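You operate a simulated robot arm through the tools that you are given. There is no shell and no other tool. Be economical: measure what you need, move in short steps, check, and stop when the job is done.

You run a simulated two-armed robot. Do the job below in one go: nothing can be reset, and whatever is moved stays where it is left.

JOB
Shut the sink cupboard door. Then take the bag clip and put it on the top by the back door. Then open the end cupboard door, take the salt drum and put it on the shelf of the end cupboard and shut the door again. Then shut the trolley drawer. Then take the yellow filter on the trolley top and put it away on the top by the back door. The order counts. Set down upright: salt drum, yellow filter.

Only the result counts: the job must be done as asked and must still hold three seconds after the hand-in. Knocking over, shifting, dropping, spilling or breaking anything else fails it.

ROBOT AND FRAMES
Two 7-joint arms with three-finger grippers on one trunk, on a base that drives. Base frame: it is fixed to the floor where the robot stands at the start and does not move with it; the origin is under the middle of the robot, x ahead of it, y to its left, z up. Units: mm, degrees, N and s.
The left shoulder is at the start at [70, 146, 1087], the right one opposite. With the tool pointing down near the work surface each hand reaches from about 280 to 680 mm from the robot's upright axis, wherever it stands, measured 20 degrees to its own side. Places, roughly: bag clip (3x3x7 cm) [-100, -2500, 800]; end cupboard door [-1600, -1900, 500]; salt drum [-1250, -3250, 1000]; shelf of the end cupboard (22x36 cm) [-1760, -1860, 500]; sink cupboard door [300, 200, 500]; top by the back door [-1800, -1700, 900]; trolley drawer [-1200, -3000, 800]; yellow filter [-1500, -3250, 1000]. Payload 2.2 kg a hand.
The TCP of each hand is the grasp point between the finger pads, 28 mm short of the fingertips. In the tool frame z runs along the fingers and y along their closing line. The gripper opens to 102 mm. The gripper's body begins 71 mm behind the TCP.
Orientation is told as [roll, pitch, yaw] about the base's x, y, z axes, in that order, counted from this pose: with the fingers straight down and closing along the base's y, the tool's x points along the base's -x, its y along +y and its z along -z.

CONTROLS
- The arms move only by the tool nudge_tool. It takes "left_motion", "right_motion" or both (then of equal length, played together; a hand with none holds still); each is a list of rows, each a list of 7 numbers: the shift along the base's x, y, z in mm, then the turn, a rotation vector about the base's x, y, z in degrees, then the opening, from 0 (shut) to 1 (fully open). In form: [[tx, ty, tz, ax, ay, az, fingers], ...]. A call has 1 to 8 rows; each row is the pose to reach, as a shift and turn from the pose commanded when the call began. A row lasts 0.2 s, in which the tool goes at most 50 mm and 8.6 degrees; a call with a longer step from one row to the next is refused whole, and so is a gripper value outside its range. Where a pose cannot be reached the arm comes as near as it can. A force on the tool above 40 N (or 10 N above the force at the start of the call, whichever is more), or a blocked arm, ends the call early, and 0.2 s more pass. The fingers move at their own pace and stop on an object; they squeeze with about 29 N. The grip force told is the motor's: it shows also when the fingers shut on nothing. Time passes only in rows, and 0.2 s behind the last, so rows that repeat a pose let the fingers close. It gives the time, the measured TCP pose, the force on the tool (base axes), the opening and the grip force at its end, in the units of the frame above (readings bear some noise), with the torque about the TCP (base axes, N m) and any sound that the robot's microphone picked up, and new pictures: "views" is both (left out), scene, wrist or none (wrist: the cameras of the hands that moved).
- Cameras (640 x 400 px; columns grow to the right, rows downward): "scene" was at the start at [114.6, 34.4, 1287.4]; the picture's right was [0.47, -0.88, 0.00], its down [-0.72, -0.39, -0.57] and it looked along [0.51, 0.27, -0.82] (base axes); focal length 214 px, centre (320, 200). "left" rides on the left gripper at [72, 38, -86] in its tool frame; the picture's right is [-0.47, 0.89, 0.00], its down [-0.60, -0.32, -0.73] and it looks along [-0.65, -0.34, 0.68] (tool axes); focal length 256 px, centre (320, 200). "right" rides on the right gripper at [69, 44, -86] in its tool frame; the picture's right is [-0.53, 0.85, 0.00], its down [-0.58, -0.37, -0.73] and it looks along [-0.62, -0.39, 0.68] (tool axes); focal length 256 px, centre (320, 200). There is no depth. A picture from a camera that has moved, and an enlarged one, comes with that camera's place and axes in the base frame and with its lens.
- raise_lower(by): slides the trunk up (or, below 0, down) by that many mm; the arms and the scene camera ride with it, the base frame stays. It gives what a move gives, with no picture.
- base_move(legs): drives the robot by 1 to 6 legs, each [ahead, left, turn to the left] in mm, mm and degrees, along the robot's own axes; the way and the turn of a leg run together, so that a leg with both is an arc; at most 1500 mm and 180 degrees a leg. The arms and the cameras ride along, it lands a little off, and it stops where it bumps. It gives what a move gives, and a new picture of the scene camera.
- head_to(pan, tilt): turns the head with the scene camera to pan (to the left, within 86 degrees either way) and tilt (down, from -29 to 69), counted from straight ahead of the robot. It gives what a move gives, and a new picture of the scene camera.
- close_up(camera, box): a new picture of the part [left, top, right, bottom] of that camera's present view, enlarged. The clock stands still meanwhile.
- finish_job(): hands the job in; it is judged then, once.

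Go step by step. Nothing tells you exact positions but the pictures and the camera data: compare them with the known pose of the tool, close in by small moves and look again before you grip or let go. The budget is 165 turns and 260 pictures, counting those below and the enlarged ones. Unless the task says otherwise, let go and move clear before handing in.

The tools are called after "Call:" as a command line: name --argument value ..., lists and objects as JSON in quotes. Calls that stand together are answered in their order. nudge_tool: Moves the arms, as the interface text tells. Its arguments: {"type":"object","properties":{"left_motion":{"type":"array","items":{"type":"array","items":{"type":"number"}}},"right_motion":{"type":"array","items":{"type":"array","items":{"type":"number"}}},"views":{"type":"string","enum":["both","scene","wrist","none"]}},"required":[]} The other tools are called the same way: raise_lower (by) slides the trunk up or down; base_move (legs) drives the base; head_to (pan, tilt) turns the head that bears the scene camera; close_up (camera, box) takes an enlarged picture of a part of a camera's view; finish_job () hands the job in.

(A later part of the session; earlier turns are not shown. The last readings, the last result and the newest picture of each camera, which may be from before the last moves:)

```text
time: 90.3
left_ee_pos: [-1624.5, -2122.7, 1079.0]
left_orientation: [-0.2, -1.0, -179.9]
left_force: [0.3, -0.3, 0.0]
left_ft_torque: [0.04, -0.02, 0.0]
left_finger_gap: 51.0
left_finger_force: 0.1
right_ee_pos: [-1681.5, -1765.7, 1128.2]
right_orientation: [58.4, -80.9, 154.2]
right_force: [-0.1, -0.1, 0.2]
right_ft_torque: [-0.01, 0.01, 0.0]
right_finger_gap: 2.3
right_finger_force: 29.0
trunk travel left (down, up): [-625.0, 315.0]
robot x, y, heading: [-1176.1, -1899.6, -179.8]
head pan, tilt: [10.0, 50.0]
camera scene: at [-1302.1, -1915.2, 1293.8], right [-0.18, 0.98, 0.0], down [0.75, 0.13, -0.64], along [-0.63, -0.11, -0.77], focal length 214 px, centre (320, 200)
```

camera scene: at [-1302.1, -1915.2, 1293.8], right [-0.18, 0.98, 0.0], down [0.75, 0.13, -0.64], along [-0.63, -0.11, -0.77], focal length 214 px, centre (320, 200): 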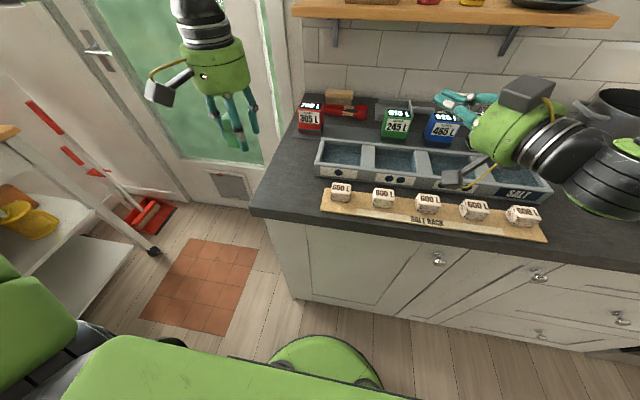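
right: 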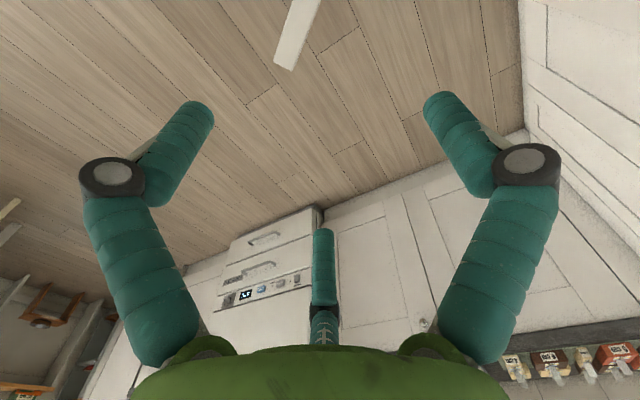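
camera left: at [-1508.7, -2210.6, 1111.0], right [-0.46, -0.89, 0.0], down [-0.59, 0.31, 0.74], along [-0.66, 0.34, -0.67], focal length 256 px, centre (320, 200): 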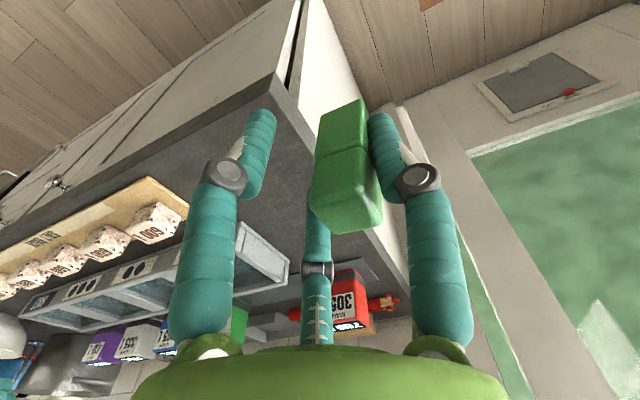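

I'll bring the left hand above the spot, and turn the right hand to point further left at a safe height.

Call:
nudge_tool --left_motion '[[-10, 15, -10, 0, 0, 0, 0.5], [-20, 30, -40, 0, 0, 0, 0.5], [-30, 45, -75, 0, 0, 0, 0.5], [-38, 56, -105, 0, 0, 0, 0.5]]' --right_motion '[[10, -10, 0, 0, 0, 8, 0], [20, -20, 0, 0, 0, 16, 0], [30, -30, 0, 0, 0, 24, 0], [40, -40, 0, 0, 0, 30, 0]]'

```text
time: 91.3
left_ee_pos: [-1666.1, -2067.0, 969.3]
left_orientation: [-0.3, -1.0, -179.9]
left_force: [-0.3, 0.1, 0.3]
left_ft_torque: [-0.01, -0.03, -0.03]
left_finger_gap: 50.9
left_finger_force: 0.1
right_ee_pos: [-1643.9, -1803.8, 1128.6]
right_orientation: [59.0, -81.0, -176.0]
right_force: [-0.1, 0.7, -0.7]
right_ft_torque: [-0.04, -0.02, 0.05]
right_finger_gap: 1.9
right_finger_force: 29.0
trunk travel left (down, up): [-625.0, 315.0]
robot x, y, heading: [-1178.8, -1898.7, -179.8]
head pan, tilt: [10.0, 50.0]
camera scene: at [-1303.8, -1914.6, 1293.7], right [-0.17, 0.98, 0.0], down [0.76, 0.13, -0.64], along [-0.63, -0.11, -0.77], focal length 214 px, centre (320, 200)
camera right: at [-1554.9, -1746.0, 1073.0], right [0.66, -0.39, 0.64], down [-0.08, 0.81, 0.58], along [-0.75, -0.43, 0.5], focal length 256 px, centre (320, 200)
camera left: at [-1592.5, -2105.4, 1054.6], right [-0.46, -0.89, 0.0], down [-0.59, 0.31, 0.74], along [-0.66, 0.34, -0.67], focal length 256 px, centre (320, 200)
```

scene: 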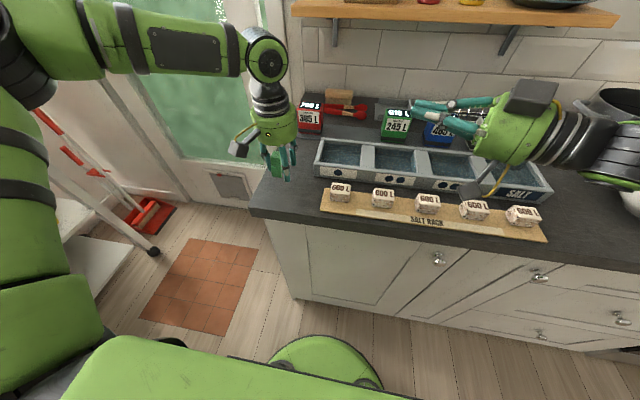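
right: 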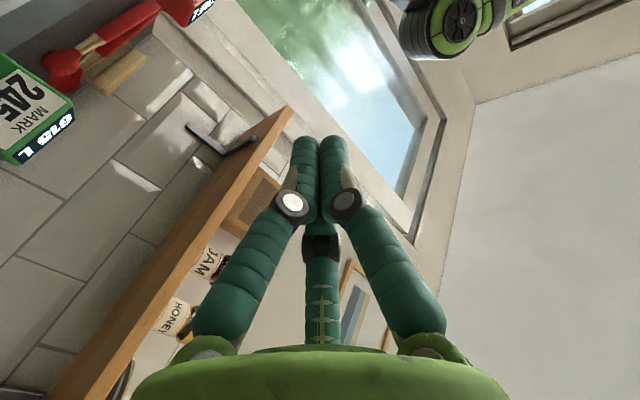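
left: 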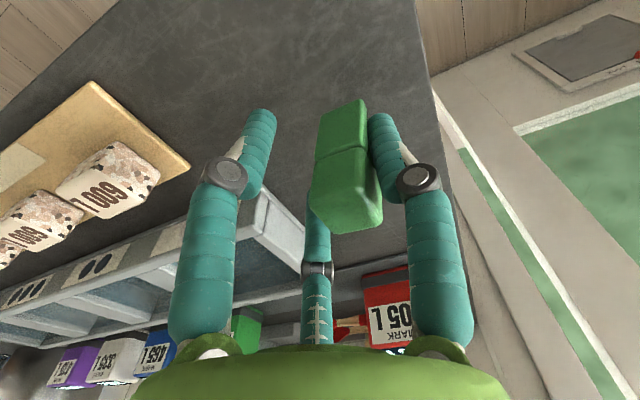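

The right hand's camera now hangs below it, so I'll do this near the counter's front-left corner, where the camera stays over free air. I'll shift the clip to x ≈ -1604, lower it to the counter, and bring the right hand to a stand-off.

Call:
nudge_tool --left_motion '[[30, 0, 0, 0, 0, 0, 0.5], [62, 0, 0, 0, 0, 0, 0.5], [62, 0, -12, 0, 0, 0, 0.5], [62, 0, -20, 0, 0, 0, 0.5], [62, 0, -25, 0, 0, 0, 0.5]]' --right_motion '[[35, -10, 0, 0, 0, 0, 0], [70, -40, 0, 0, 0, 0, 0], [100, -75, -25, 0, 0, 0, 0], [100, -115, -50, 0, 0, 0, 0], [100, -150, -75, 0, 0, 0, 0]]' --views "both"

Call:
close_up --camera "scene" --box '[200, 80, 440, 280]'

```text
refused: row 3 steps farther than a row can; nothing moved
```

```text
2.00 times, centred on (320, 180) of scene
camera zoom: at [-1303.8, -1914.6, 1293.7], right [-0.17, 0.98, 0.0], down [0.76, 0.13, -0.64], along [-0.63, -0.11, -0.77], focal length 429 px, centre (320, 240)
```

zoom: 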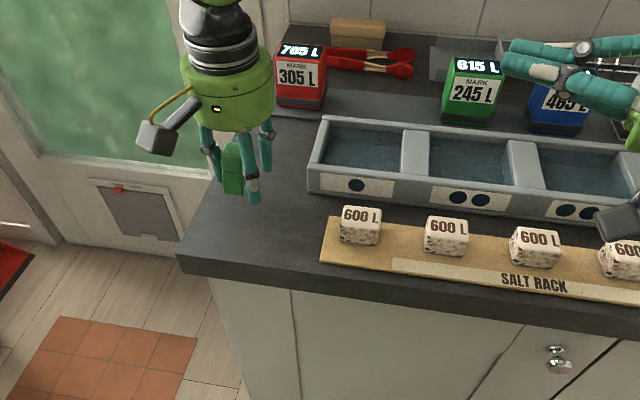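

Call:
nudge_tool --left_motion '[[30, 0, 0, 0, 0, 0, 0.5], [62, 0, 0, 0, 0, 0, 0.5], [62, 0, -10, 0, 0, 0, 0.5], [62, 0, -18, 0, 0, 0, 0.5], [62, 0, -24, 0, 0, 0, 0.5]]' --right_motion '[[35, -10, 0, 0, 0, 0, 0], [70, -40, 0, 0, 0, 0, 0], [95, -70, -20, 0, 0, 0, 0], [100, -105, -50, 0, 0, 0, 0], [100, -140, -80, 0, 0, 0, 0]]' --views "both"

Call:
close_up --camera "scene" --box '[200, 80, 440, 280]'

```text
time: 92.5
left_ee_pos: [-1603.0, -2068.9, 949.4]
left_orientation: [-0.4, -0.9, -179.7]
left_force: [-0.1, 0.0, -0.7]
left_ft_torque: [0.0, -0.03, 0.03]
left_finger_gap: 51.0
left_finger_force: 0.1
right_ee_pos: [-1567.1, -1953.0, 1046.2]
right_orientation: [58.4, -81.2, -175.7]
right_force: [-0.4, -0.8, -0.5]
right_ft_torque: [0.0, -0.01, 0.05]
right_finger_gap: 2.1
right_finger_force: 29.5
right hand out of reach, approached as far as the arm can: row 3, 4, 5
trunk travel left (down, up): [-625.0, 315.0]
robot x, y, heading: [-1178.0, -1903.2, -179.8]
head pan, tilt: [10.0, 50.0]
camera scene: at [-1302.6, -1916.6, 1293.9], right [-0.17, 0.98, 0.0], down [0.75, 0.13, -0.64], along [-0.63, -0.11, -0.77], focal length 214 px, centre (320, 200)
camera right: at [-1478.6, -1895.4, 990.7], right [0.66, -0.39, 0.64], down [-0.08, 0.81, 0.58], along [-0.75, -0.43, 0.5], focal length 256 px, centre (320, 200)
camera left: at [-1529.0, -2108.3, 1033.8], right [-0.46, -0.89, 0.0], down [-0.59, 0.31, 0.74], along [-0.66, 0.34, -0.67], focal length 256 px, centre (320, 200)
```

scene: 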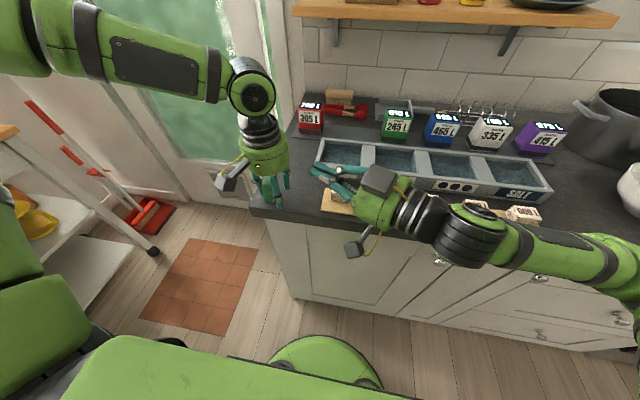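
right: 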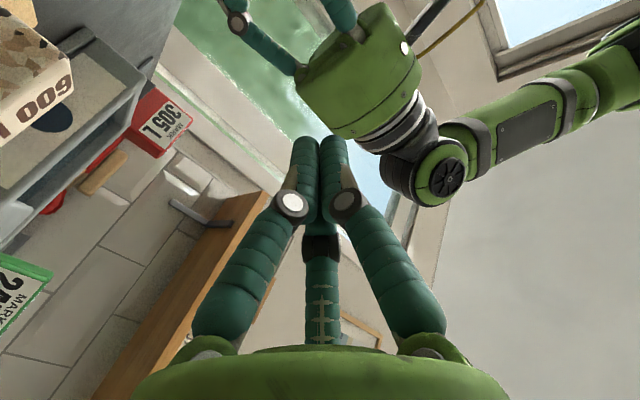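
left: 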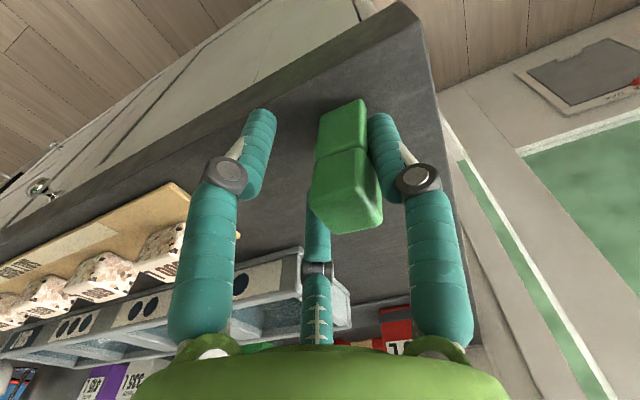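

```text
2.00 times, centred on (320, 180) of scene
camera zoom: at [-1302.6, -1916.6, 1293.9], right [-0.17, 0.98, 0.0], down [0.75, 0.13, -0.64], along [-0.63, -0.11, -0.77], focal length 429 px, centre (320, 240)
```

zoom: 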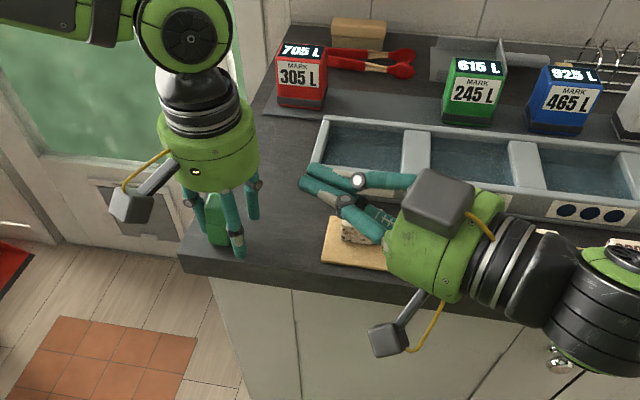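

The clip sticks out about 15 mm below the fingertips; its bottom is at TCP-43 and its top at TCP+26, so the counter is at about z 907. The right finger has a window of about 45 mm above the clip. I'll back the base a little for right-arm room and line both hands up.

Call:
nudge_tool --left_motion '[[0, 10, 20, 0, 0, 0, 0.75]]' --views "none"

Call:
base_move --legs '[[-70, 0, 0]]'

Call:
nudge_tool --left_motion '[[-35, 0, 0, 0, 0, 0, 0.75], [-70, 0, 0, 0, 0, 0, 0.75], [-70, 0, -20, 0, 0, 0, 0.75]]' --right_motion '[[-13, -17, -13, 0, 0, -5, 0], [-26, -34, -26, 0, 0, -10, 0], [-39, -50, -38, 0, 0, -15, 0]]' --views "both"

Call:
close_up --camera "scene" --box '[200, 80, 440, 280]'

```text
time: 92.9
left_ee_pos: [-1602.0, -2057.2, 967.9]
left_orientation: [-0.2, -0.9, -179.8]
left_force: [-0.1, 0.4, 0.5]
left_ft_torque: [-0.02, -0.01, 0.02]
left_finger_gap: 76.4
left_finger_force: 0.1
right_ee_pos: [-1564.3, -1952.5, 1047.0]
right_orientation: [58.7, -81.0, -175.8]
right_force: [-0.3, -0.2, -1.2]
right_ft_torque: [-0.03, 0.02, -0.01]
right_finger_gap: 2.2
right_finger_force: 28.6
trunk travel left (down, up): [-625.0, 315.0]
robot x, y, heading: [-1178.3, -1900.1, -180.0]
head pan, tilt: [10.0, 50.0]
```

```text
time: 94.0
left_ee_pos: [-1531.5, -2057.9, 968.8]
left_orientation: [-0.3, -0.8, -179.8]
left_force: [0.2, 0.4, 0.2]
left_ft_torque: [-0.03, -0.02, -0.01]
left_finger_gap: 76.4
left_finger_force: 0.1
right_ee_pos: [-1495.8, -1952.4, 1044.6]
right_orientation: [58.3, -80.9, -175.7]
right_force: [0.1, 0.2, 0.7]
right_ft_torque: [0.02, -0.01, -0.02]
right_finger_gap: 2.1
right_finger_force: 28.9
trunk travel left (down, up): [-625.0, 315.0]
robot x, y, heading: [-1103.2, -1899.3, 179.9]
head pan, tilt: [10.0, 50.0]
camera scene: at [-1231.7, -1915.3, 1293.8], right [-0.17, 0.98, 0.0], down [0.75, 0.13, -0.64], along [-0.63, -0.11, -0.77], focal length 214 px, centre (320, 200)
```

scene: 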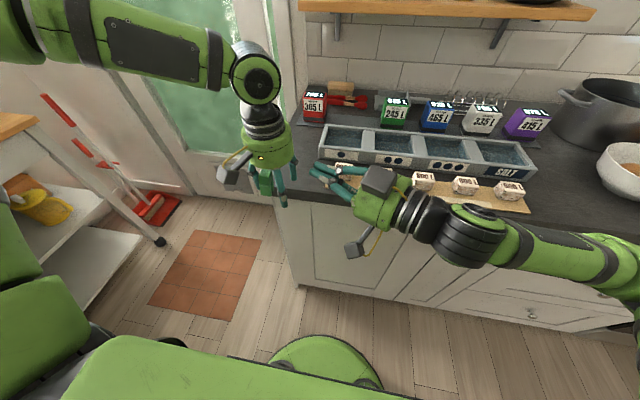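

```text
time: 94.8
left_ee_pos: [-1599.7, -2061.2, 947.2]
left_orientation: [-0.5, -1.0, -179.8]
left_force: [-0.2, 0.3, 0.8]
left_ft_torque: [0.02, 0.02, -0.04]
left_finger_gap: 76.4
left_finger_force: 0.0
right_ee_pos: [-1540.8, -1989.7, 996.3]
right_orientation: [57.6, -80.8, 170.3]
right_force: [1.2, -0.8, -0.5]
right_ft_torque: [0.02, -0.01, -0.02]
right_finger_gap: 2.0
right_finger_force: 29.4
right hand out of reach, approached as far as the arm can: row 3
trunk travel left (down, up): [-625.0, 315.0]
robot x, y, heading: [-1105.1, -1901.6, 180.1]
head pan, tilt: [10.0, 50.0]
camera scene: at [-1229.9, -1917.1, 1294.1], right [-0.17, 0.98, 0.0], down [0.75, 0.13, -0.64], along [-0.63, -0.11, -0.77], focal length 214 px, centre (320, 200)
camera right: at [-1440.0, -1955.8, 941.1], right [0.53, -0.55, 0.64], down [0.13, 0.8, 0.58], along [-0.84, -0.23, 0.5], focal length 256 px, centre (320, 200)
camera left: at [-1526.4, -2100.1, 1031.8], right [-0.46, -0.89, 0.0], down [-0.59, 0.31, 0.74], along [-0.66, 0.34, -0.67], focal length 256 px, centre (320, 200)
```

scene: 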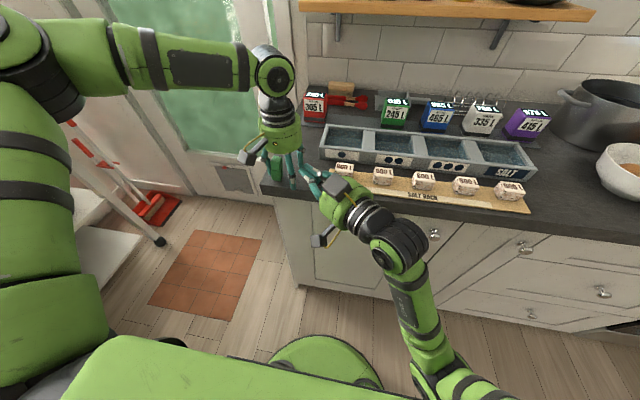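
right: 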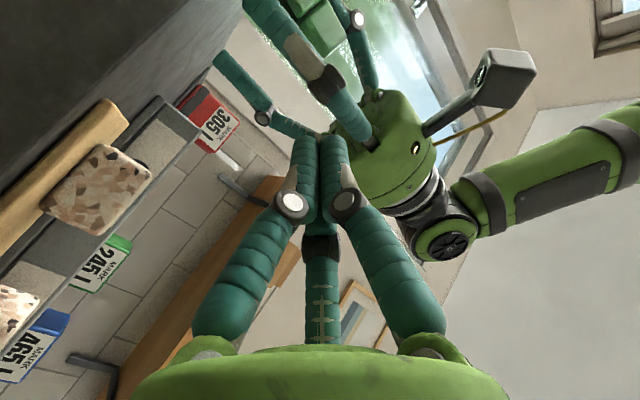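
left: 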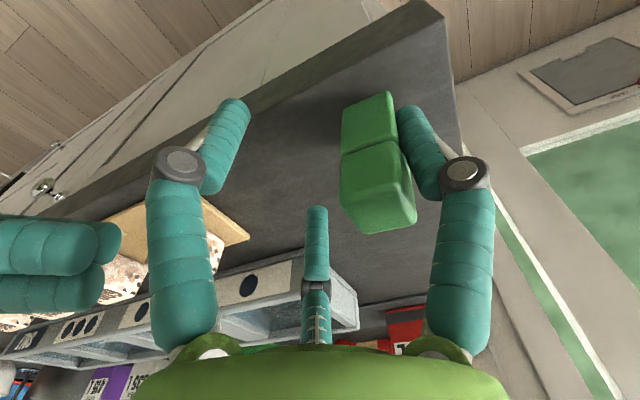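

```text
2.00 times, centred on (320, 180) of scene
camera zoom: at [-1229.9, -1917.1, 1294.1], right [-0.17, 0.98, 0.0], down [0.75, 0.13, -0.64], along [-0.63, -0.11, -0.77], focal length 429 px, centre (320, 240)
```

zoom: 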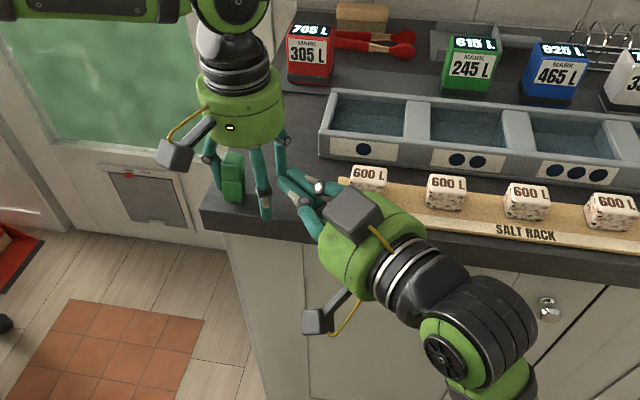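

The clip now rests near the counter's front corner. It's simpler to push it sideways (-x) off the clinging pad with the right fingertips, coming in from the front at mid-height. I'll back the base for reach and turn the right hand more head-on.

Call:
nudge_tool --left_motion '[[0, 0, 20, 0, 0, 0, 0.75]]' --views "none"

Call:
base_move --legs '[[-80, 0, 0]]'

Call:
nudge_tool --left_motion '[[-35, 0, 0, 0, 0, 0, 0.75], [-70, 0, 0, 0, 0, 0, 0.75], [-80, 0, -10, 0, 0, 0, 0.75], [-80, 0, -21, 0, 0, 0, 0.75]]' --right_motion '[[-20, -14, -14, 0, 0, -5, 0], [-40, -28, -28, 0, 0, -10, 0], [-60, -42, -42, 0, 0, -15, 0], [-80, -56, -55, 0, 0, -20, 0]]' --views "both"

Call:
close_up --camera "scene" --box '[200, 80, 440, 280]'

```text
time: 95.2
left_ee_pos: [-1599.7, -2060.0, 968.6]
left_orientation: [-0.3, -1.1, -179.9]
left_force: [-0.3, -1.0, 0.6]
left_ft_torque: [0.02, 0.0, -0.02]
left_finger_gap: 76.8
left_finger_force: 0.0
right_ee_pos: [-1540.9, -1988.7, 996.1]
right_orientation: [58.2, -80.9, 169.7]
right_force: [0.2, -1.1, 0.1]
right_ft_torque: [0.01, 0.02, 0.0]
right_finger_gap: 1.9
right_finger_force: 29.2
trunk travel left (down, up): [-625.0, 315.0]
robot x, y, heading: [-1105.6, -1904.7, 180.0]
head pan, tilt: [10.0, 50.0]
```

```text
time: 96.2
left_ee_pos: [-1521.1, -2060.6, 968.3]
left_orientation: [-0.2, -1.0, -179.8]
left_force: [0.5, -0.7, -0.2]
left_ft_torque: [-0.02, 0.02, 0.01]
left_finger_gap: 76.2
left_finger_force: 0.0
right_ee_pos: [-1459.7, -1988.4, 996.0]
right_orientation: [58.4, -80.8, 169.5]
right_force: [0.8, 0.7, 0.2]
right_ft_torque: [-0.01, -0.01, -0.03]
right_finger_gap: 2.0
right_finger_force: 29.3
trunk travel left (down, up): [-625.0, 315.0]
robot x, y, heading: [-1028.3, -1901.7, 180.1]
head pan, tilt: [10.0, 50.0]
camera scene: at [-1150.5, -1915.5, 1293.8], right [-0.17, 0.98, 0.0], down [0.75, 0.13, -0.64], along [-0.63, -0.11, -0.77], focal length 214 px, centre (320, 200)
```

scene: 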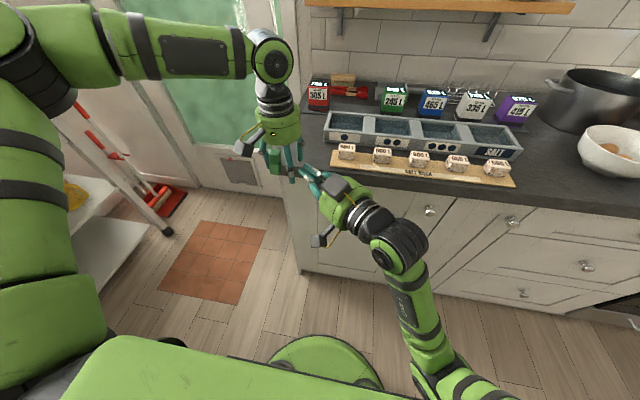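

```text
time: 97.2
left_ee_pos: [-1568.7, -2085.2, 951.2]
left_orientation: [-0.3, -0.8, -179.8]
left_force: [0.8, 0.0, -1.2]
left_ft_torque: [-0.02, 0.02, 0.03]
left_finger_gap: 76.3
left_finger_force: 0.0
left hand out of reach, approached as far as the arm can: row 1, 2, 3, 4
right_ee_pos: [-1545.3, -1933.2, 902.4]
right_orientation: [62.1, -79.5, 155.4]
right_force: [3.4, -2.4, -2.2]
right_ft_torque: [0.17, -0.26, 0.33]
right_finger_gap: 2.3
right_finger_force: 29.3
right hand out of reach, approached as far as the arm can: row 1, 2, 3, 4
trunk travel left (down, up): [-625.0, 315.0]
robot x, y, heading: [-1027.4, -1905.4, 180.2]
head pan, tilt: [10.0, 50.0]
camera scene: at [-1150.0, -1914.9, 1293.8], right [-0.17, 0.98, 0.0], down [0.75, 0.13, -0.64], along [-0.63, -0.11, -0.77], focal length 214 px, centre (320, 200)
camera right: at [-1439.6, -1920.1, 848.9], right [0.41, -0.63, 0.66], down [0.26, 0.78, 0.57], along [-0.87, -0.06, 0.49], focal length 256 px, centre (320, 200)
camera left: at [-1494.0, -2124.3, 1035.6], right [-0.46, -0.89, 0.0], down [-0.59, 0.31, 0.74], along [-0.66, 0.34, -0.67], focal length 256 px, centre (320, 200)
```

scene: 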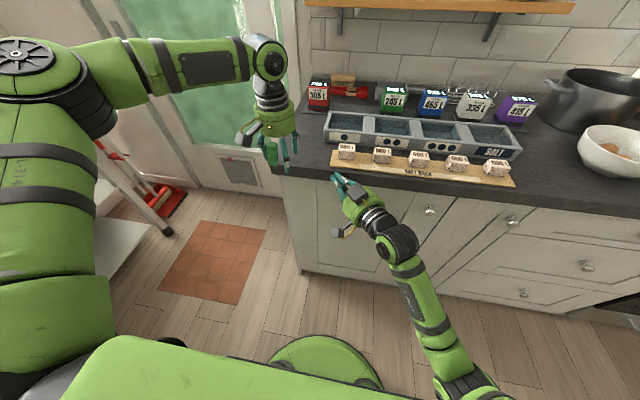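
right: 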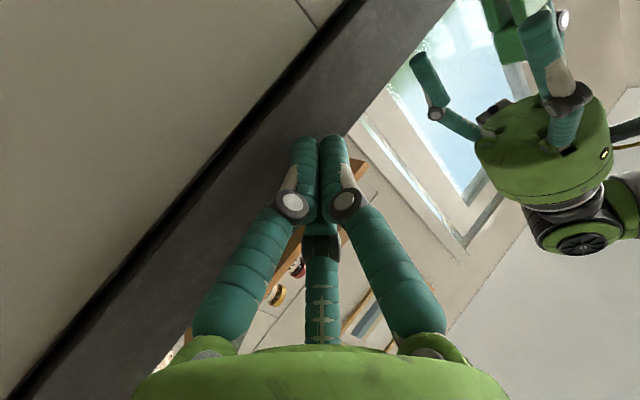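
left: 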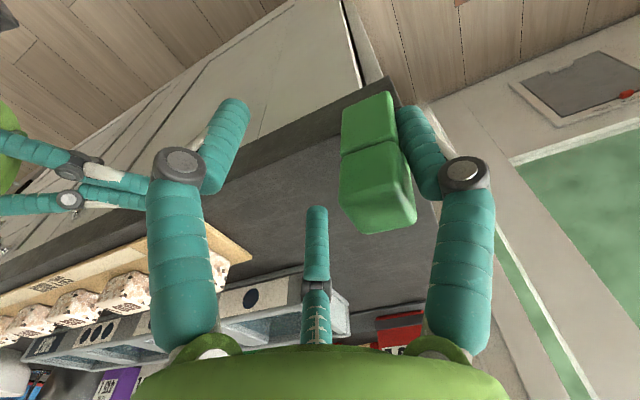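

```text
2.00 times, centred on (320, 180) of scene
camera zoom: at [-1150.0, -1914.9, 1293.8], right [-0.17, 0.98, 0.0], down [0.75, 0.13, -0.64], along [-0.63, -0.11, -0.77], focal length 429 px, centre (320, 240)
```

zoom: 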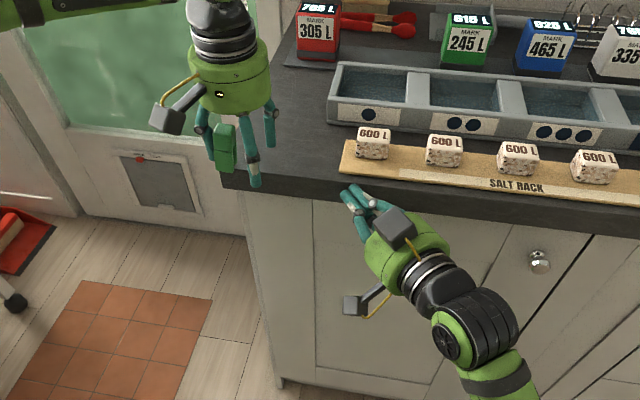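

Backing off made the reach worse for both hands. I'll undo that: hands back to the previous relative pose, base forward again, and then approach the clip from there.

Call:
nudge_tool --left_motion '[[25, 0, 10, 0, 0, 0, 0.75], [50, 0, 20, 0, 0, 0, 0.75], [80, 0, 20, 0, 0, 0, 0.75]]' --right_motion '[[18, 20, 20, 0, 0, 7, 0], [36, 40, 40, 0, 0, 14, 0], [53, 60, 60, 0, 0, 20, 0]]' --views "none"

Call:
base_move --legs '[[76, 0, 0]]'

```text
time: 98.0
left_ee_pos: [-1489.7, -2082.9, 971.9]
left_orientation: [-0.4, -1.1, -179.8]
left_force: [1.3, -0.1, -0.8]
left_ft_torque: [0.0, 0.05, 0.01]
left_finger_gap: 76.3
left_finger_force: 0.0
right_ee_pos: [-1487.4, -1873.0, 962.7]
right_orientation: [62.6, -79.7, 174.7]
right_force: [0.5, 0.9, -0.2]
right_ft_torque: [-0.01, 0.0, -0.01]
right_finger_gap: 2.0
right_finger_force: 29.1
trunk travel left (down, up): [-625.0, 315.0]
robot x, y, heading: [-1029.9, -1904.0, 179.9]
head pan, tilt: [10.0, 50.0]
```

```text
time: 99.1
left_ee_pos: [-1567.1, -2084.1, 971.5]
left_orientation: [-0.3, -0.9, -179.8]
left_force: [-0.5, -0.4, -1.2]
left_ft_torque: [-0.02, 0.0, 0.0]
left_finger_gap: 76.6
left_finger_force: 0.1
right_ee_pos: [-1564.7, -1874.8, 962.9]
right_orientation: [62.1, -79.5, 175.2]
right_force: [-0.9, 0.5, -1.0]
right_ft_torque: [0.03, -0.01, 0.0]
right_finger_gap: 2.2
right_finger_force: 29.0
trunk travel left (down, up): [-625.0, 315.0]
robot x, y, heading: [-1101.3, -1901.6, -179.8]
head pan, tilt: [10.0, 50.0]
camera scene: at [-1226.5, -1915.4, 1293.9], right [-0.17, 0.98, 0.0], down [0.75, 0.13, -0.64], along [-0.63, -0.11, -0.77], focal length 214 px, centre (320, 200)
```

scene: 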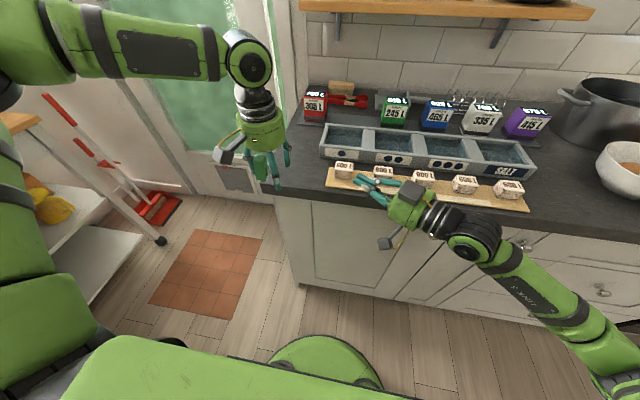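

A nudge starts from the pose actually reached, which explains the drift. I'll restore both hands to the known-good poses at this base position.

Call:
nudge_tool --left_motion '[[-15, 10, 0, 0, 0, 0, 0.75], [-33, 23, 0, 0, 0, 0, 0.75], [-33, 23, -12, 0, 0, 0, 0.75], [-33, 23, -22, 0, 0, 0, 0.75]]' --right_motion '[[25, -5, 33, 0, 0, -2, 0], [28, -45, 33, 0, 0, -4, 0], [24, -85, 33, 0, 0, -5, 0], [24, -114, 33, 0, 0, -5, 0]]' --views "scene"

```text
time: 100.1
left_ee_pos: [-1600.5, -2063.0, 948.6]
left_orientation: [-0.3, -0.9, -179.8]
left_force: [-0.4, -0.9, -0.9]
left_ft_torque: [0.0, -0.02, 0.0]
left_finger_gap: 76.3
left_finger_force: 0.0
right_ee_pos: [-1541.4, -1988.6, 992.9]
right_orientation: [61.8, -79.6, 170.3]
right_force: [-0.1, 0.0, -0.2]
right_ft_torque: [0.01, 0.0, 0.02]
right_finger_gap: 1.8
right_finger_force: 29.3
trunk travel left (down, up): [-625.0, 315.0]
robot x, y, heading: [-1104.1, -1904.2, -180.0]
head pan, tilt: [10.0, 50.0]
camera scene: at [-1226.9, -1916.0, 1293.8], right [-0.17, 0.98, 0.0], down [0.75, 0.13, -0.64], along [-0.63, -0.11, -0.77], focal length 214 px, centre (320, 200)
```

scene: 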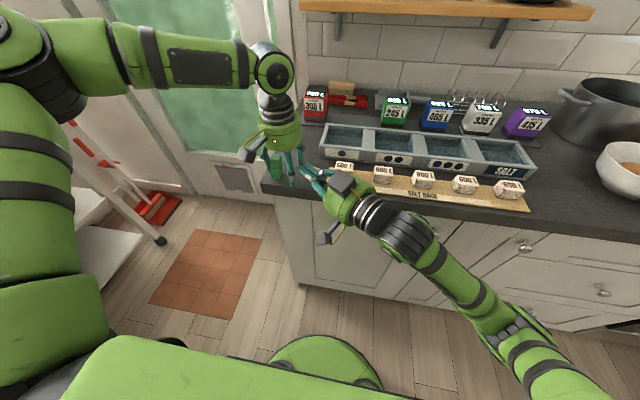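

Moving the right fingertips to just in front of the clip's near face.

Call:
nudge_tool --right_motion '[[5, -25, -15, 0, 0, 0, 0], [5, -50, -28, 0, 0, 0, 0], [0, -68, -36, 0, 0, 0, 0]]' --views "scene"

Call:
close_up --camera "scene" --box '[220, 110, 340, 210]'

Call:
close_up --camera "left" --box '[0, 0, 640, 400]'

```text
time: 100.6
left_ee_pos: [-1603.7, -2073.9, 946.8]
left_orientation: [1.0, -0.8, -179.3]
left_force: [-7.3, -6.2, -0.4]
left_ft_torque: [0.21, -0.21, -0.09]
left_finger_gap: 71.1
left_finger_force: 0.0
right_ee_pos: [-1541.8, -2023.1, 976.0]
right_orientation: [62.6, -80.4, 168.8]
right_force: [7.6, 6.3, 0.0]
right_ft_torque: [-0.02, 0.06, 0.07]
right_finger_gap: 2.0
right_finger_force: 29.1
trunk travel left (down, up): [-625.0, 315.0]
robot x, y, heading: [-1098.1, -1903.4, -179.9]
head pan, tilt: [10.0, 50.0]
stopped in row 2 (left hand): the force on the tool passed its limit at 50 N (the readings are from after the stop); the commanded pose is now the measured one
camera scene: at [-1226.6, -1916.8, 1293.8], right [-0.17, 0.98, 0.0], down [0.75, 0.13, -0.64], along [-0.63, -0.11, -0.77], focal length 214 px, centre (320, 200)
```

scene: 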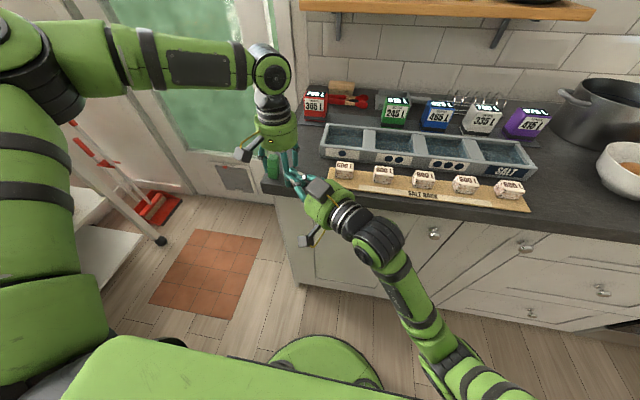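

```text
4.00 times, centred on (280, 160) of scene
camera zoom: at [-1226.6, -1916.8, 1293.8], right [-0.17, 0.98, 0.0], down [0.75, 0.13, -0.64], along [-0.63, -0.11, -0.77], focal length 858 px, centre (480, 360)
```

zoom: 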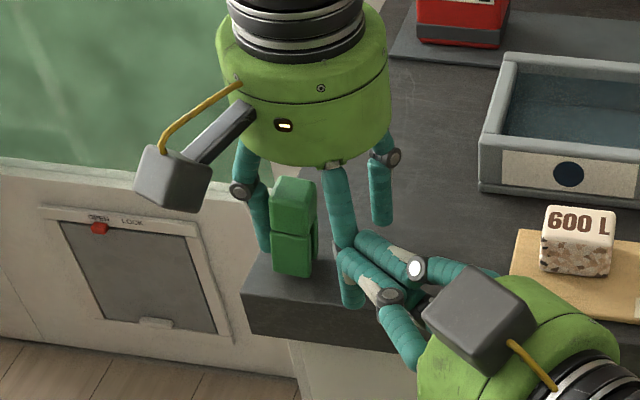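

```text
1.00 times, centred on (320, 200) of left (not enlarged: the box is as wide or as high as the picture)
camera zoom: at [-1528.4, -2110.8, 1032.3], right [-0.45, -0.89, 0.02], down [-0.6, 0.32, 0.73], along [-0.66, 0.32, -0.68], focal length 256 px, centre (320, 200)
```

zoom: 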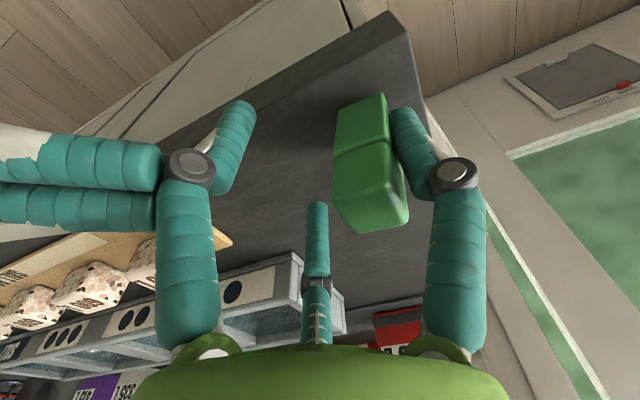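

The right tip bumped the left hand's other finger. I'll back out, open the left hand wider while keeping the clip in place, and bring the right tip round in front of that finger.

Call:
nudge_tool --left_motion '[[0, 0, 4, 0, 0, 0, 0.7], [0, 12, 4, 0, 0, 0, 0.85], [0, 24, 2, 0, 0, 0, 1]]' --right_motion '[[40, 10, 0, 0, 0, 0, 0], [50, -20, -10, 0, 0, -4, 0], [48, -42, -20, 0, 0, -8, 0]]' --views "scene"

Call:
close_up --camera "scene" --box '[220, 110, 340, 210]'

Call:
close_up --camera "left" --box '[0, 0, 640, 400]'

```text
time: 101.4
left_ee_pos: [-1601.0, -2047.8, 949.7]
left_orientation: [0.9, -0.8, -179.5]
left_force: [-0.3, -0.3, -0.2]
left_ft_torque: [-0.01, 0.03, -0.02]
left_finger_gap: 101.8
left_finger_force: 0.1
right_ee_pos: [-1509.2, -2003.6, 971.4]
right_orientation: [62.3, -80.2, 169.2]
right_force: [0.9, -0.3, -0.3]
right_ft_torque: [0.0, 0.03, -0.06]
right_finger_gap: 2.2
right_finger_force: 28.9
right hand out of reach, approached as far as the arm can: row 1, 2, 3
trunk travel left (down, up): [-625.0, 315.0]
robot x, y, heading: [-1102.0, -1901.2, -179.8]
head pan, tilt: [10.0, 50.0]
camera scene: at [-1226.6, -1915.5, 1293.8], right [-0.17, 0.98, 0.0], down [0.75, 0.13, -0.64], along [-0.63, -0.11, -0.77], focal length 214 px, centre (320, 200)
```

scene: 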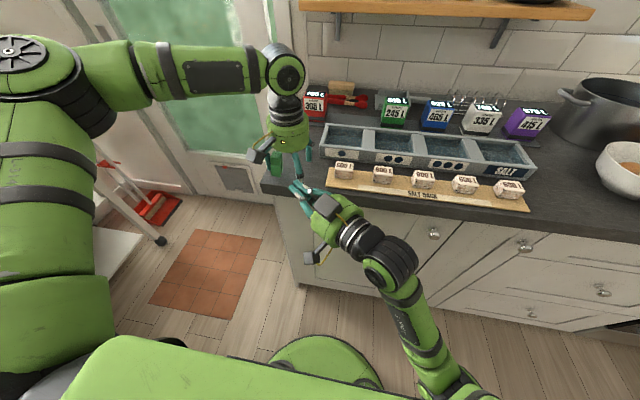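

```text
4.00 times, centred on (280, 160) of scene
camera zoom: at [-1226.6, -1915.5, 1293.8], right [-0.17, 0.98, 0.0], down [0.75, 0.13, -0.64], along [-0.63, -0.11, -0.77], focal length 858 px, centre (480, 360)
```

zoom: 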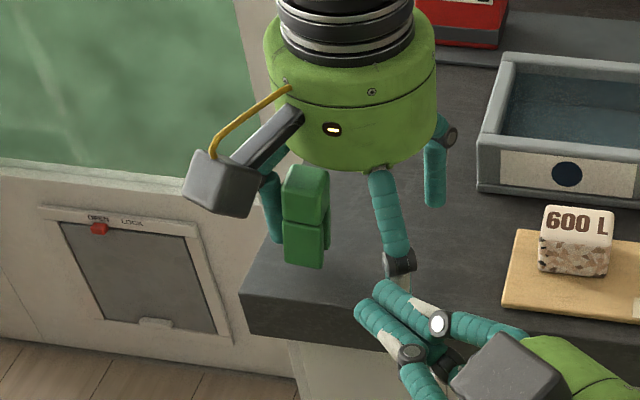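

```text
1.00 times, centred on (320, 200) of left (not enlarged: the box is as wide or as high as the picture)
camera zoom: at [-1527.3, -2084.8, 1034.0], right [-0.46, -0.89, 0.02], down [-0.6, 0.32, 0.73], along [-0.66, 0.32, -0.68], focal length 256 px, centre (320, 200)
```

zoom: 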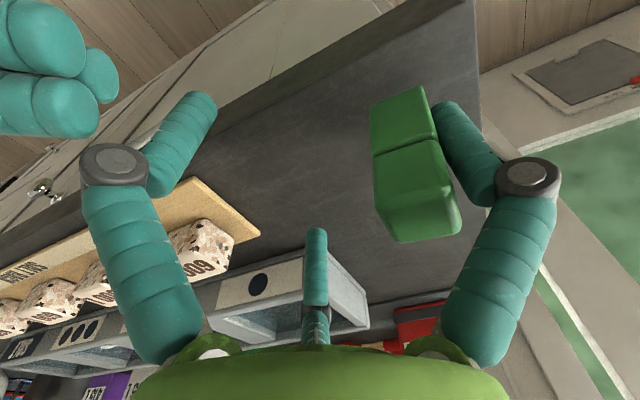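

Call:
nudge_tool --right_motion '[[-2, -25, -5, 0, 0, 0, 0], [-4, -45, -10, 0, 0, 0, 0], [-8, -60, -12, 0, 0, 0, 0]]' --views "scene"

Call:
close_up --camera "scene" --box '[220, 110, 340, 210]'

Call:
close_up --camera "left" --box '[0, 0, 640, 400]'

```text
time: 102.2
left_ee_pos: [-1601.6, -2047.9, 948.0]
left_orientation: [1.1, -0.7, -179.5]
left_force: [0.2, -0.8, -0.1]
left_ft_torque: [0.0, -0.01, 0.01]
left_finger_gap: 102.0
left_finger_force: 0.0
right_ee_pos: [-1509.7, -2003.6, 972.1]
right_orientation: [62.4, -80.2, 169.2]
right_force: [0.3, -0.4, -0.6]
right_ft_torque: [0.01, 0.0, -0.01]
right_finger_gap: 2.1
right_finger_force: 29.0
right hand out of reach, approached as far as the arm can: row 1, 2, 3
trunk travel left (down, up): [-625.0, 315.0]
robot x, y, heading: [-1102.6, -1902.2, -180.1]
head pan, tilt: [10.0, 50.0]
camera scene: at [-1226.6, -1915.5, 1293.8], right [-0.17, 0.98, 0.0], down [0.75, 0.13, -0.64], along [-0.63, -0.11, -0.77], focal length 214 px, centre (320, 200)
```

scene: 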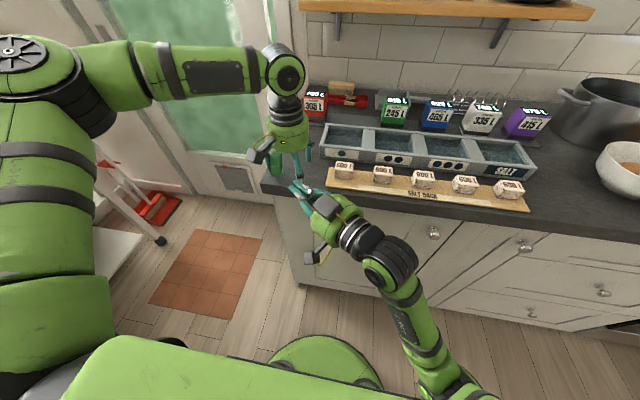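

```text
4.00 times, centred on (280, 160) of scene
camera zoom: at [-1226.6, -1915.5, 1293.8], right [-0.17, 0.98, 0.0], down [0.75, 0.13, -0.64], along [-0.63, -0.11, -0.77], focal length 858 px, centre (480, 360)
```

zoom: 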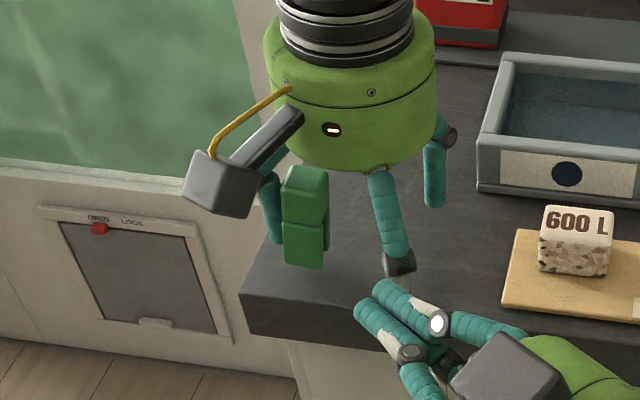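

```text
1.00 times, centred on (320, 200) of left (not enlarged: the box is as wide or as high as the picture)
camera zoom: at [-1527.3, -2084.9, 1033.7], right [-0.46, -0.89, 0.02], down [-0.6, 0.32, 0.73], along [-0.66, 0.32, -0.68], focal length 256 px, centre (320, 200)
```

zoom: 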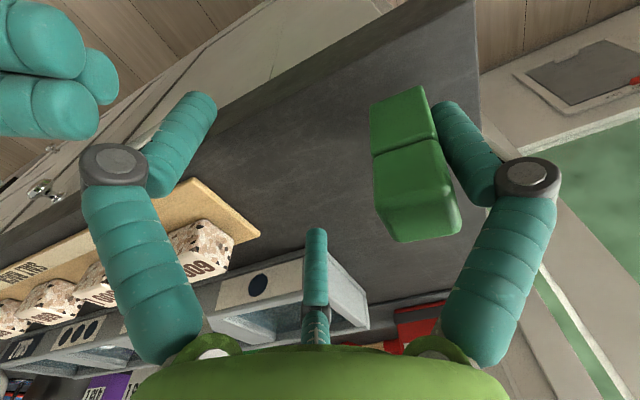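

The horizontal right-hand approach is out of reach here. New plan: turn the left wrist by 180° so the clinging pad and clip face inward and the left camera sits on the far side. The right hand goes back to near vertical, where it reaches the centre line well.

Call:
nudge_tool --left_motion '[[0, -10, 30, 0, 0, 0, 1], [0, -30, 60, 0, 0, -8, 1], [0, -50, 80, 0, 0, -16, 1], [0, -50, 80, 0, 0, -24, 1], [0, -50, 80, 0, 0, -32, 1], [0, -50, 80, 0, 0, -40, 1], [0, -50, 80, 0, 0, -48, 1], [0, -50, 80, 0, 0, -56, 1]]' --right_motion '[[10, 30, 10, 0, 0, 0, 0], [10, 60, 25, 6, -5.2, 0, 0], [5, 90, 40, 12, -10.4, 0, 0], [0, 110, 50, 18, -15.6, 0, 0], [-10, 125, 55, 24, -20.8, 0, 0], [-20, 140, 60, 30, -26, 0, 0], [-30, 150, 60, 36, -31.2, 0, 0], [-40, 150, 60, 42, -36.4, 0, 0]]' --views "scene"

```text
time: 104.0
left_ee_pos: [-1601.5, -2098.9, 1028.2]
left_orientation: [1.0, -0.7, 124.4]
left_force: [-0.7, -0.1, -0.2]
left_ft_torque: [0.01, 0.01, 0.01]
left_finger_gap: 102.3
left_finger_force: 0.0
right_ee_pos: [-1547.1, -1852.6, 1032.5]
right_orientation: [7.5, -28.9, -140.6]
right_force: [0.6, -0.5, -0.6]
right_ft_torque: [0.01, 0.03, 0.0]
right_finger_gap: 2.2
right_finger_force: 28.9
right hand out of reach, approached as far as the arm can: row 2, 3, 4
trunk travel left (down, up): [-625.0, 315.0]
robot x, y, heading: [-1102.5, -1906.2, -180.2]
head pan, tilt: [10.0, 50.0]
camera scene: at [-1227.2, -1916.7, 1293.7], right [-0.17, 0.98, 0.0], down [0.75, 0.13, -0.64], along [-0.63, -0.11, -0.77], focal length 214 px, centre (320, 200)
```

scene: 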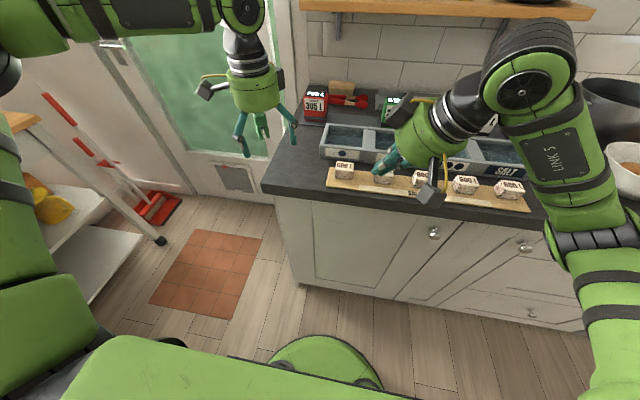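

Call:
nudge_tool --left_motion '[[0, 0, 0, 0, 0, -8, 1], [0, 0, 0, 0, 0, -16, 1], [0, 0, 0, 0, 0, -24, 1], [0, 0, 0, 0, 0, -32, 1], [0, 0, 0, 0, 0, -40, 1], [0, 0, 0, 0, 0, -48, 1], [0, 0, 0, 0, 0, -56, 1], [0, 0, 0, 0, 0, -64, 1]]' --right_motion '[[0, 0, 10, 0, 0, -8, 0], [0, 0, 20, 0, 0, -16, 0], [0, 0, 30, 0, 0, -24, 0], [0, 0, 30, 0, 0, -32, 0], [0, 0, 30, 0, 0, -40, 0], [0, 0, 30, 0, 0, -48, 0], [0, 0, 30, 0, 0, -48, 0], [0, 0, 30, 0, 0, -48, 0]]' --views "none"

Call:
nudge_tool --left_motion '[[0, 0, 0, 0, 0, -8, 1], [0, 0, 0, 0, 0, -16, 1], [0, 0, 0, 0, 0, -24, 1], [0, 0, 0, 0, 0, -32, 1], [0, 0, 0, 0, 0, -40, 1], [0, 0, 0, 0, 0, -48, 1], [0, 0, 0, 0, 0, -56, 1], [0, 0, 0, 0, 0, -60, 1]]' --views "both"

```text
time: 105.8
left_ee_pos: [-1602.0, -2099.1, 1029.6]
left_orientation: [0.9, -0.8, 60.3]
left_force: [0.0, -0.4, -0.5]
left_ft_torque: [0.01, -0.04, -0.01]
left_finger_gap: 101.9
left_finger_force: 0.0
right_ee_pos: [-1547.3, -1850.7, 1062.6]
right_orientation: [7.5, -29.2, 171.3]
right_force: [0.5, 0.0, 0.8]
right_ft_torque: [-0.01, 0.01, -0.03]
right_finger_gap: 2.3
right_finger_force: 29.2
trunk travel left (down, up): [-625.0, 315.0]
robot x, y, heading: [-1099.6, -1903.5, -180.0]
head pan, tilt: [10.0, 50.0]
```

```text
time: 107.6
left_ee_pos: [-1602.1, -2097.9, 1028.6]
left_orientation: [1.0, -0.7, 0.4]
left_force: [0.4, 0.7, -0.3]
left_ft_torque: [-0.03, -0.01, -0.03]
left_finger_gap: 101.7
left_finger_force: 0.0
right_ee_pos: [-1546.7, -1849.8, 1062.7]
right_orientation: [7.6, -29.1, 171.3]
right_force: [0.7, -0.1, -1.2]
right_ft_torque: [-0.01, -0.02, -0.02]
right_finger_gap: 2.4
right_finger_force: 29.0
trunk travel left (down, up): [-625.0, 315.0]
robot x, y, heading: [-1102.2, -1903.8, -180.3]
head pan, tilt: [10.0, 50.0]
camera scene: at [-1226.5, -1915.5, 1293.8], right [-0.17, 0.98, 0.0], down [0.75, 0.13, -0.64], along [-0.63, -0.11, -0.77], focal length 214 px, centre (320, 200)
camera left: at [-1675.0, -2062.5, 1115.0], right [0.46, 0.89, 0.02], down [0.6, -0.33, 0.73], along [0.66, -0.32, -0.68], focal length 256 px, centre (320, 200)
```

scene: 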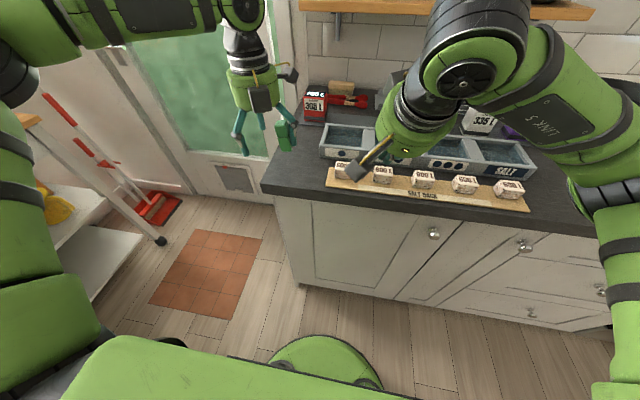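
left: 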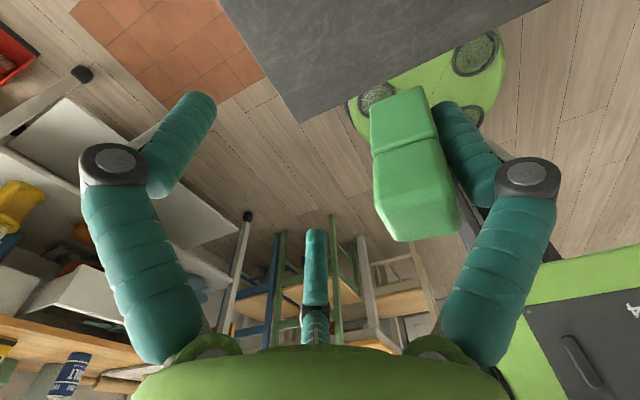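

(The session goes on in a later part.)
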